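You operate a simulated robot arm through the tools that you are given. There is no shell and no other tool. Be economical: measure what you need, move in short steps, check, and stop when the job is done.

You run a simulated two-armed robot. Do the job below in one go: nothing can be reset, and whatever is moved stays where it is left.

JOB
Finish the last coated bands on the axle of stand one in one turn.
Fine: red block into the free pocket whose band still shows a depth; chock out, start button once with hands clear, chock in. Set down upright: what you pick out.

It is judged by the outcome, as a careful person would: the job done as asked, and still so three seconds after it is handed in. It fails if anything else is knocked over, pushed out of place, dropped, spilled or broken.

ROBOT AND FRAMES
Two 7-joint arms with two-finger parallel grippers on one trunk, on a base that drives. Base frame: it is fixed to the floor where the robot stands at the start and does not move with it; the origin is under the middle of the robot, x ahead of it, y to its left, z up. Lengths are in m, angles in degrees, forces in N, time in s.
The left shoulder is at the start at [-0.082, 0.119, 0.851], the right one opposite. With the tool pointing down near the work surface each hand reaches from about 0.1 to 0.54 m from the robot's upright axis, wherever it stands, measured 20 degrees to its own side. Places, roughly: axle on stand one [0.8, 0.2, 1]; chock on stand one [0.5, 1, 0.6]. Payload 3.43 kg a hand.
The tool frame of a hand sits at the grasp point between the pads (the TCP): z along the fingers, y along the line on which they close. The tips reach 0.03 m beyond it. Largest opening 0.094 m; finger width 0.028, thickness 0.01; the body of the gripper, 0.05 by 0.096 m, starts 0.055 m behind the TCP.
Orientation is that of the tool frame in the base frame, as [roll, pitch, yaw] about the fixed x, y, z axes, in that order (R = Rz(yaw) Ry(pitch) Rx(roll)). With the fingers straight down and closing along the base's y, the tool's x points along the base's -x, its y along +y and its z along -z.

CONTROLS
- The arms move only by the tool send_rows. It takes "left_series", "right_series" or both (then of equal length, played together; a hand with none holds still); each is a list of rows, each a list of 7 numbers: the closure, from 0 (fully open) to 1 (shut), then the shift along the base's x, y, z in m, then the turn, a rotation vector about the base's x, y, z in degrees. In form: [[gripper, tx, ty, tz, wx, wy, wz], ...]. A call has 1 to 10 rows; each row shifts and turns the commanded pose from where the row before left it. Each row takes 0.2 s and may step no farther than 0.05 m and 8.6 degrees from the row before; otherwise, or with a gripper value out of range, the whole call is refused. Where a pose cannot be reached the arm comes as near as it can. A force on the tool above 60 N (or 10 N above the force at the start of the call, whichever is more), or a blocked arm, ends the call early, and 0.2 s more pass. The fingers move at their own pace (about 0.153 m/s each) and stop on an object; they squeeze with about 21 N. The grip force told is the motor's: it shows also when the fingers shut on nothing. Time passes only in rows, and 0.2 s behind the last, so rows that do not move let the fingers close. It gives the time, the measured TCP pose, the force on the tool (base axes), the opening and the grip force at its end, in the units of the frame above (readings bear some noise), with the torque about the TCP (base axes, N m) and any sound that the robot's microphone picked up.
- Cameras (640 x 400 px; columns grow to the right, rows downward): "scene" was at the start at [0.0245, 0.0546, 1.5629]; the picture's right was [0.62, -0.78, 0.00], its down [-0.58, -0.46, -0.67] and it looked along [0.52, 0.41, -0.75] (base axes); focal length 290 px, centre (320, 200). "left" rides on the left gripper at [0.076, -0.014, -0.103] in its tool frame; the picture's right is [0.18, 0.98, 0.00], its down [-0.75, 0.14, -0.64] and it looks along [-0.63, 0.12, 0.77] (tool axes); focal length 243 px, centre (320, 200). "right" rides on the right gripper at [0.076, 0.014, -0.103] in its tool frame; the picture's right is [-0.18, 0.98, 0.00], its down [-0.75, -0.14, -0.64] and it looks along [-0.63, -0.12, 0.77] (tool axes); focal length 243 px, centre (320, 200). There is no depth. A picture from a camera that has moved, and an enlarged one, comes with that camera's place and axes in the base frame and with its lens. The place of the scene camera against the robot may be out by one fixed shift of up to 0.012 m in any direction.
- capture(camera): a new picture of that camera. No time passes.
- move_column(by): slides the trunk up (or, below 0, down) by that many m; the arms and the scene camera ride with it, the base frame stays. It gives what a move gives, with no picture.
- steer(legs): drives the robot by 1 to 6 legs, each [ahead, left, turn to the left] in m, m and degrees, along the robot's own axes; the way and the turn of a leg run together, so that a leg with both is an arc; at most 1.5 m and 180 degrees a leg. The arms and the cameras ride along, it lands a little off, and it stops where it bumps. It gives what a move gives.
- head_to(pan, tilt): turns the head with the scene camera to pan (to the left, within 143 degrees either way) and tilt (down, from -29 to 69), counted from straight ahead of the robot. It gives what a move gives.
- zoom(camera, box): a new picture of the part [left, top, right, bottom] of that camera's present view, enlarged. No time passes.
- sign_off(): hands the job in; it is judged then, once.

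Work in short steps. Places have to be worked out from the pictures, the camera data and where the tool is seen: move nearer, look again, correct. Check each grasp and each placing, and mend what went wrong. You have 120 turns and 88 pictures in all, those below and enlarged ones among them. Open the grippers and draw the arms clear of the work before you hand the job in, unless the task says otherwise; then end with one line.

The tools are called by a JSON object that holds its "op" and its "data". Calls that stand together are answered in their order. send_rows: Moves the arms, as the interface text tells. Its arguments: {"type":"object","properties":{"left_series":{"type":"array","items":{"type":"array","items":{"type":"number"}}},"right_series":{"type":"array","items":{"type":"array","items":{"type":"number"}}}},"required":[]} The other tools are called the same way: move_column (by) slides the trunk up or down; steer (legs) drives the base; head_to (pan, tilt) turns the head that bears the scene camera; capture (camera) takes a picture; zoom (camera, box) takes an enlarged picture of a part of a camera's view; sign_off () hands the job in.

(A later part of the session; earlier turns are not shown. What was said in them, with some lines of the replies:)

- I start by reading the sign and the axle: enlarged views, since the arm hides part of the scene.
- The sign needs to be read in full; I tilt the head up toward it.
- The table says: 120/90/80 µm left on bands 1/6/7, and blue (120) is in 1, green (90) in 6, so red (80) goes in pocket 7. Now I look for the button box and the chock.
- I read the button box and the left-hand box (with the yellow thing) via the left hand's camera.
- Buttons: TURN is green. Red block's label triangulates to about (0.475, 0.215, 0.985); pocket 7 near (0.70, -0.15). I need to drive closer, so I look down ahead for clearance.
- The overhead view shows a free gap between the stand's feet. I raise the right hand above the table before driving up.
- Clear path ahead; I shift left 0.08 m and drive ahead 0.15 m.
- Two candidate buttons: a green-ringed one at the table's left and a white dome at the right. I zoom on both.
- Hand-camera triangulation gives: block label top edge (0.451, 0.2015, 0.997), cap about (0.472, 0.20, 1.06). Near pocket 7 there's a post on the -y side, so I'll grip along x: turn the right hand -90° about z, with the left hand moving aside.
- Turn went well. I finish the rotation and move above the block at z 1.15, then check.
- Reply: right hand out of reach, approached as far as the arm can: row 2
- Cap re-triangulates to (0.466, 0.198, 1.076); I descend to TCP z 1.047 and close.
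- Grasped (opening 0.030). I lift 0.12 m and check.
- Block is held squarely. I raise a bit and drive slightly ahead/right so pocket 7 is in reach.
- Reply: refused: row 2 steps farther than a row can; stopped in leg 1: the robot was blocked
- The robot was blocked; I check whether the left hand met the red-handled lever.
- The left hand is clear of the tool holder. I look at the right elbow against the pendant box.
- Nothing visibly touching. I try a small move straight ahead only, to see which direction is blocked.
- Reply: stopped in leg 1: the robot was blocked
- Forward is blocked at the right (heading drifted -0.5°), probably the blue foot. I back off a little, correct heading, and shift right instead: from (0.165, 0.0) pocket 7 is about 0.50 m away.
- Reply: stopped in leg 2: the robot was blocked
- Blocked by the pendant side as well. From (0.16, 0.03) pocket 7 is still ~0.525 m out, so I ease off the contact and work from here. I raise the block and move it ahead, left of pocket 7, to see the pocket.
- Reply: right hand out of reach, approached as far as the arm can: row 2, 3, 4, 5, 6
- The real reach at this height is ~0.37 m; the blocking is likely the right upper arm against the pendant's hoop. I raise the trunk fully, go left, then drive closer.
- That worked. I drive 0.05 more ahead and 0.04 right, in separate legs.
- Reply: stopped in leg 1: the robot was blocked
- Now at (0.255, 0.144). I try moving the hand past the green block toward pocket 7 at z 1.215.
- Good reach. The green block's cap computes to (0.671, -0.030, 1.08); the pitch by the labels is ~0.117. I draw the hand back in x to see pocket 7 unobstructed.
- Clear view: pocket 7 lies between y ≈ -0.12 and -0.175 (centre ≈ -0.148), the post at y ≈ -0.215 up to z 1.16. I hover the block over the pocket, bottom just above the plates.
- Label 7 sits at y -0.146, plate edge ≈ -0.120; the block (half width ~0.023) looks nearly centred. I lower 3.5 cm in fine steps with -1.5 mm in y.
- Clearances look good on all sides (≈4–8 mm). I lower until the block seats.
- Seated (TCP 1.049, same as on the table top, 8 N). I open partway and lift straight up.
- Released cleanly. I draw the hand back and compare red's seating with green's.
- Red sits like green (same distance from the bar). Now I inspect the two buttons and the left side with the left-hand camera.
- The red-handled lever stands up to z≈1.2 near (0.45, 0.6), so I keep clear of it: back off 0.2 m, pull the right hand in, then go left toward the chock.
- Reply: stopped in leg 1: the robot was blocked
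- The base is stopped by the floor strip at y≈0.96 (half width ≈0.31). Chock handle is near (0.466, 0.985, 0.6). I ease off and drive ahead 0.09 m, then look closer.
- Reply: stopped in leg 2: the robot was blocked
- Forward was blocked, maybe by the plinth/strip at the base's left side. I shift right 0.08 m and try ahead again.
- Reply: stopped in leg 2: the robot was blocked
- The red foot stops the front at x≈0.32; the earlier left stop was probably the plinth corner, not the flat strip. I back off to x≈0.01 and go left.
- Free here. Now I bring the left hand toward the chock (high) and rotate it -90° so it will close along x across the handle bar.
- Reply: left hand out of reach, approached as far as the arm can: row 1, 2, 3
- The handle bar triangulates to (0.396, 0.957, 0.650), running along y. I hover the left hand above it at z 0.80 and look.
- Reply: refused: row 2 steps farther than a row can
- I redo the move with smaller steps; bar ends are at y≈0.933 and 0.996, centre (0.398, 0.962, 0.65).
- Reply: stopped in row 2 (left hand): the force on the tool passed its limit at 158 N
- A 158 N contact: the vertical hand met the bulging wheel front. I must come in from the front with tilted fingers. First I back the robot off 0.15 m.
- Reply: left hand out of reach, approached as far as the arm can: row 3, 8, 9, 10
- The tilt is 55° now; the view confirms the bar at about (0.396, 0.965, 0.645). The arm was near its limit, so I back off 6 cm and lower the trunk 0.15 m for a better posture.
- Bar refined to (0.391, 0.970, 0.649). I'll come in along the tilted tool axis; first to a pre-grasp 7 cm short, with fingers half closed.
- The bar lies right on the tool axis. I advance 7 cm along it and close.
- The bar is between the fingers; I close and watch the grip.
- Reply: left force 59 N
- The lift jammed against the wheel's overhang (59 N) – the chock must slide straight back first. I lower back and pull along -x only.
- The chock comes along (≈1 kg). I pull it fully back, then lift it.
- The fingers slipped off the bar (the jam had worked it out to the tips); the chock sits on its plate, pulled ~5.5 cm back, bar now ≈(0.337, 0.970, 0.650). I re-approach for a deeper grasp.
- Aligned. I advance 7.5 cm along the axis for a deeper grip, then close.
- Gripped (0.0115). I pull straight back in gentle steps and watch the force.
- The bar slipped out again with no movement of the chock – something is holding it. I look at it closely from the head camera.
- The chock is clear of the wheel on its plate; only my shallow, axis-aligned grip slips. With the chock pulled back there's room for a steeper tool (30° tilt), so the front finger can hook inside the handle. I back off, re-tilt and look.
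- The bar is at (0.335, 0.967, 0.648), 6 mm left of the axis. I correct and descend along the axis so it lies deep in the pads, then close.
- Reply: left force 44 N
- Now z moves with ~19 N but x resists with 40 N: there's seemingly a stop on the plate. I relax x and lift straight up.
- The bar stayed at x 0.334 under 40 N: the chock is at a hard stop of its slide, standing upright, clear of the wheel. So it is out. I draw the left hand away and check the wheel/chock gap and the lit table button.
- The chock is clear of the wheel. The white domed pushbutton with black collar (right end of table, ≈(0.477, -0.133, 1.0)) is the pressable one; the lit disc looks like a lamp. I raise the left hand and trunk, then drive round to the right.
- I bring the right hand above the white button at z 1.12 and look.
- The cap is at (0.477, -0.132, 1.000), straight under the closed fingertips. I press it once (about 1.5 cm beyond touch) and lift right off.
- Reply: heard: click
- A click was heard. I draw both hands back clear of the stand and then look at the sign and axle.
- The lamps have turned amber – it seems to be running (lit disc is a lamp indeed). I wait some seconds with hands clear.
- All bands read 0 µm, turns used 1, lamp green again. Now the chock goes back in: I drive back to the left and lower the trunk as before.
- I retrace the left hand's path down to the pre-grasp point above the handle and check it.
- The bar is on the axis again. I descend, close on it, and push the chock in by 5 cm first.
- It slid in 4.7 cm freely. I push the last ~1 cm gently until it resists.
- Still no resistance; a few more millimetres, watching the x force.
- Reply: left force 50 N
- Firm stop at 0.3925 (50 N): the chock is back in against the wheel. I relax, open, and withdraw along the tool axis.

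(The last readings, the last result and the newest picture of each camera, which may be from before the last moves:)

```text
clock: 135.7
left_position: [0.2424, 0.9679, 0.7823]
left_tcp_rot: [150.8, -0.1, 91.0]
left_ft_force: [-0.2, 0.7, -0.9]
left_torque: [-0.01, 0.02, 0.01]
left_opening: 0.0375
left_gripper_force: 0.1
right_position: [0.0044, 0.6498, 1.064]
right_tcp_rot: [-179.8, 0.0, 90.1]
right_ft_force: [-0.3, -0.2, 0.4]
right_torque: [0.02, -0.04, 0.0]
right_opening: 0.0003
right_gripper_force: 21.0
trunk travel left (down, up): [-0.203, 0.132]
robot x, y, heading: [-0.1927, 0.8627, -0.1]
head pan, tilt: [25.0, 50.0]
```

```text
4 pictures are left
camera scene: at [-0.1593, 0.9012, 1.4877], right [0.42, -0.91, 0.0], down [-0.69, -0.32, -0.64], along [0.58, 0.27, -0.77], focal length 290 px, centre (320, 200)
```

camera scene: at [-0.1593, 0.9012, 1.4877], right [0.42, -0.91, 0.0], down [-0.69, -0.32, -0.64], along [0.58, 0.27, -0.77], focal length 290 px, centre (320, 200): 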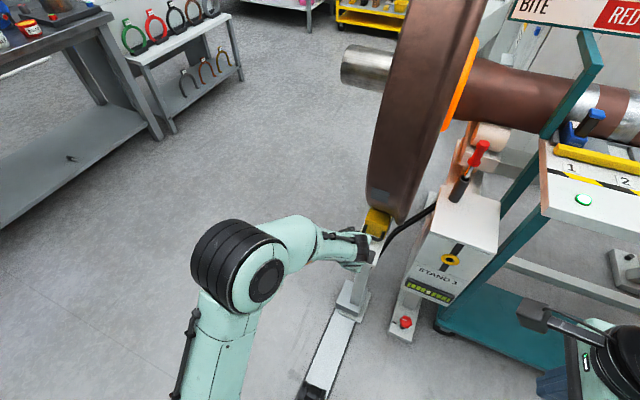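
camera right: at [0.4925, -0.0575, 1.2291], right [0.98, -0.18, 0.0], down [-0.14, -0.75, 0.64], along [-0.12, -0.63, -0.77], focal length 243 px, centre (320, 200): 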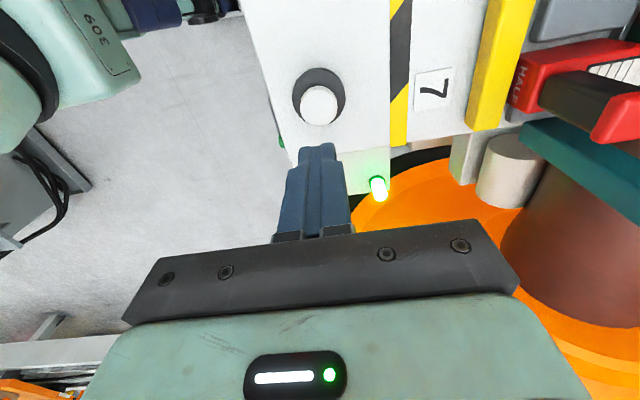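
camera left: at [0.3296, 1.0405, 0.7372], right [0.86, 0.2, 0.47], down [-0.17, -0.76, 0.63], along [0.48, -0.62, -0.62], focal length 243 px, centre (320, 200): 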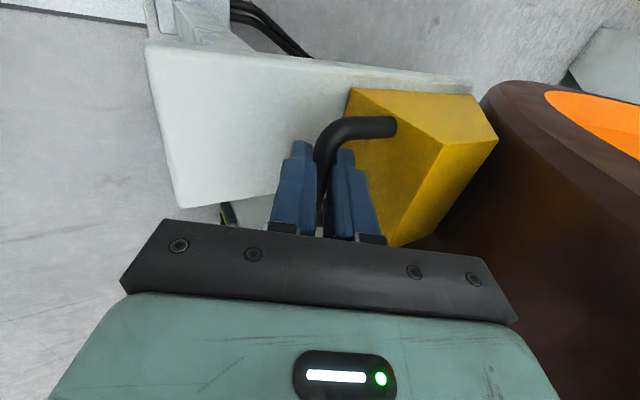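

Chock sits under the wheel. I withdraw the left arm, open both grippers, back the robot off, and take a final check.

{"op": "send_rows", "data": {"left_series": [[0, -0.03, 0, 0.03, 0, 0, 0], [0, -0.03, 0, 0.03, 0, 0, 0], [0, -0.03, 0, 0.03, 0, 0, 0], [0, -0.02, 0, 0.04, 0, 0, 0], [0, -0.01, 0, 0.04, 0, 0, 0]], "right_series": [[0, 0, 0, 0, 0, 0, 0], [0, 0, 0, 0, 0, 0, 0], [0, 0, 0, 0, 0, 0, 0], [0, 0, 0, 0, 0, 0, 0], [0, 0, 0, 0, 0, 0, 0]]}}

{"op": "zoom", "data": {"camera": "scene", "box": [320, 150, 480, 260]}}

{"op": "steer", "data": {"legs": [[-0.12, 0, 0]]}}

{"op": "head_to", "data": {"pan": -25, "tilt": 18}}

{"op": "capture", "data": {"camera": "scene"}}

```text
clock: 136.9
left_position: [0.1199, 0.9682, 0.9538]
left_tcp_rot: [150.7, 0.0, 90.9]
left_ft_force: [0.3, -0.8, -0.5]
left_torque: [0.0, 0.02, -0.01]
left_opening: 0.0941
left_gripper_force: 0.0
right_position: [0.0037, 0.6515, 1.0635]
right_tcp_rot: [-179.9, 0.0, 90.1]
right_ft_force: [-0.1, 0.1, 0.2]
right_torque: [-0.01, 0.0, -0.01]
right_opening: 0.0941
right_gripper_force: 0.0
trunk travel left (down, up): [-0.203, 0.132]
robot x, y, heading: [-0.194, 0.8661, -0.1]
head pan, tilt: [25.0, 50.0]
```

```text
3.64 times, centred on (400, 205) of scene
camera zoom: at [-0.1598, 0.9013, 1.4876], right [0.42, -0.91, 0.0], down [-0.69, -0.32, -0.64], along [0.58, 0.27, -0.77], focal length 1053 px, centre (29, 182)
```

zoom: 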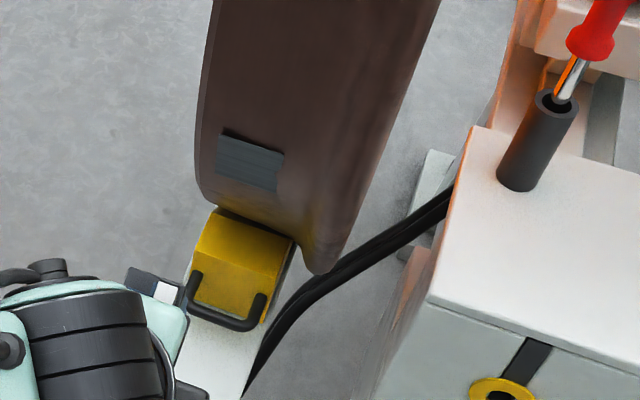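

```text
clock: 138.2
left_position: [0.0011, 0.9679, 0.9537]
left_tcp_rot: [150.8, -0.1, 91.0]
left_ft_force: [0.3, 0.6, -0.7]
left_torque: [0.03, -0.01, 0.01]
left_opening: 0.0941
left_gripper_force: 0.1
right_position: [-0.1158, 0.6514, 1.0648]
right_tcp_rot: [-179.8, 0.0, 90.0]
right_ft_force: [-0.8, -0.1, -0.1]
right_torque: [0.02, -0.01, 0.0]
right_opening: 0.0938
right_gripper_force: 0.1
trunk travel left (down, up): [-0.203, 0.132]
robot x, y, heading: [-0.3118, 0.8629, -0.2]
head pan, tilt: [25.0, 50.0]
```

```text
clock: 139.3
left_position: [0.0011, 0.9687, 0.9533]
left_tcp_rot: [150.8, -0.1, 91.0]
left_ft_force: [0.2, 0.3, 1.2]
left_torque: [0.02, 0.0, -0.02]
left_opening: 0.094
left_gripper_force: 0.1
right_position: [-0.1145, 0.6508, 1.0626]
right_tcp_rot: [-179.8, 0.0, 90.1]
right_ft_force: [-0.2, -0.6, 0.3]
right_torque: [-0.01, 0.02, 0.03]
right_opening: 0.094
right_gripper_force: 0.1
trunk travel left (down, up): [-0.203, 0.132]
robot x, y, heading: [-0.3138, 0.8641, -0.2]
head pan, tilt: [-25.0, 18.0]
```

```text
2 pictures are left
camera scene: at [-0.2647, 0.8295, 1.5364], right [-0.42, -0.91, 0.0], down [-0.28, 0.13, -0.95], along [0.86, -0.4, -0.31], focal length 290 px, centre (320, 200)
```

scene: 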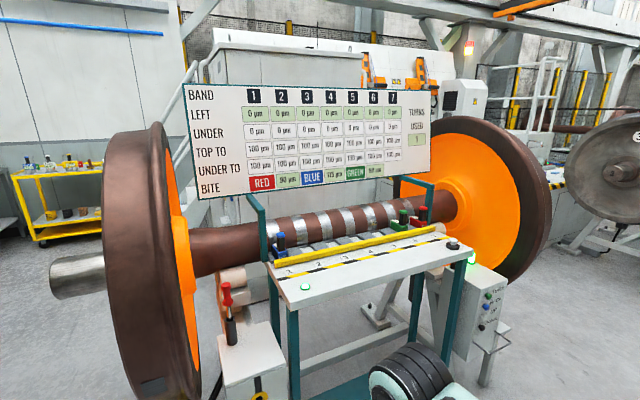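

Every band on the board reads 0, turns used is 1 and the lamp is green. The chock is back against the wheel, the blocks are seated, and both hands are open and clear, so I hand in.

{"op": "sign_off", "data": {}}

```text
The job is handed in.
```

The last coated bands on stand one's axle were finished in one turn: red block in pocket 7, start button pressed once with a single click, and all seven bands now at 0 µm with turns used at 1. The chock could not be lifted off: I slid it back about 5.5 cm to its stop, clear of the wheel, and pushed it in again afterwards. Early on, the left hand struck the wheel at 158 N; I saw no sign that anything was knocked over or shifted.
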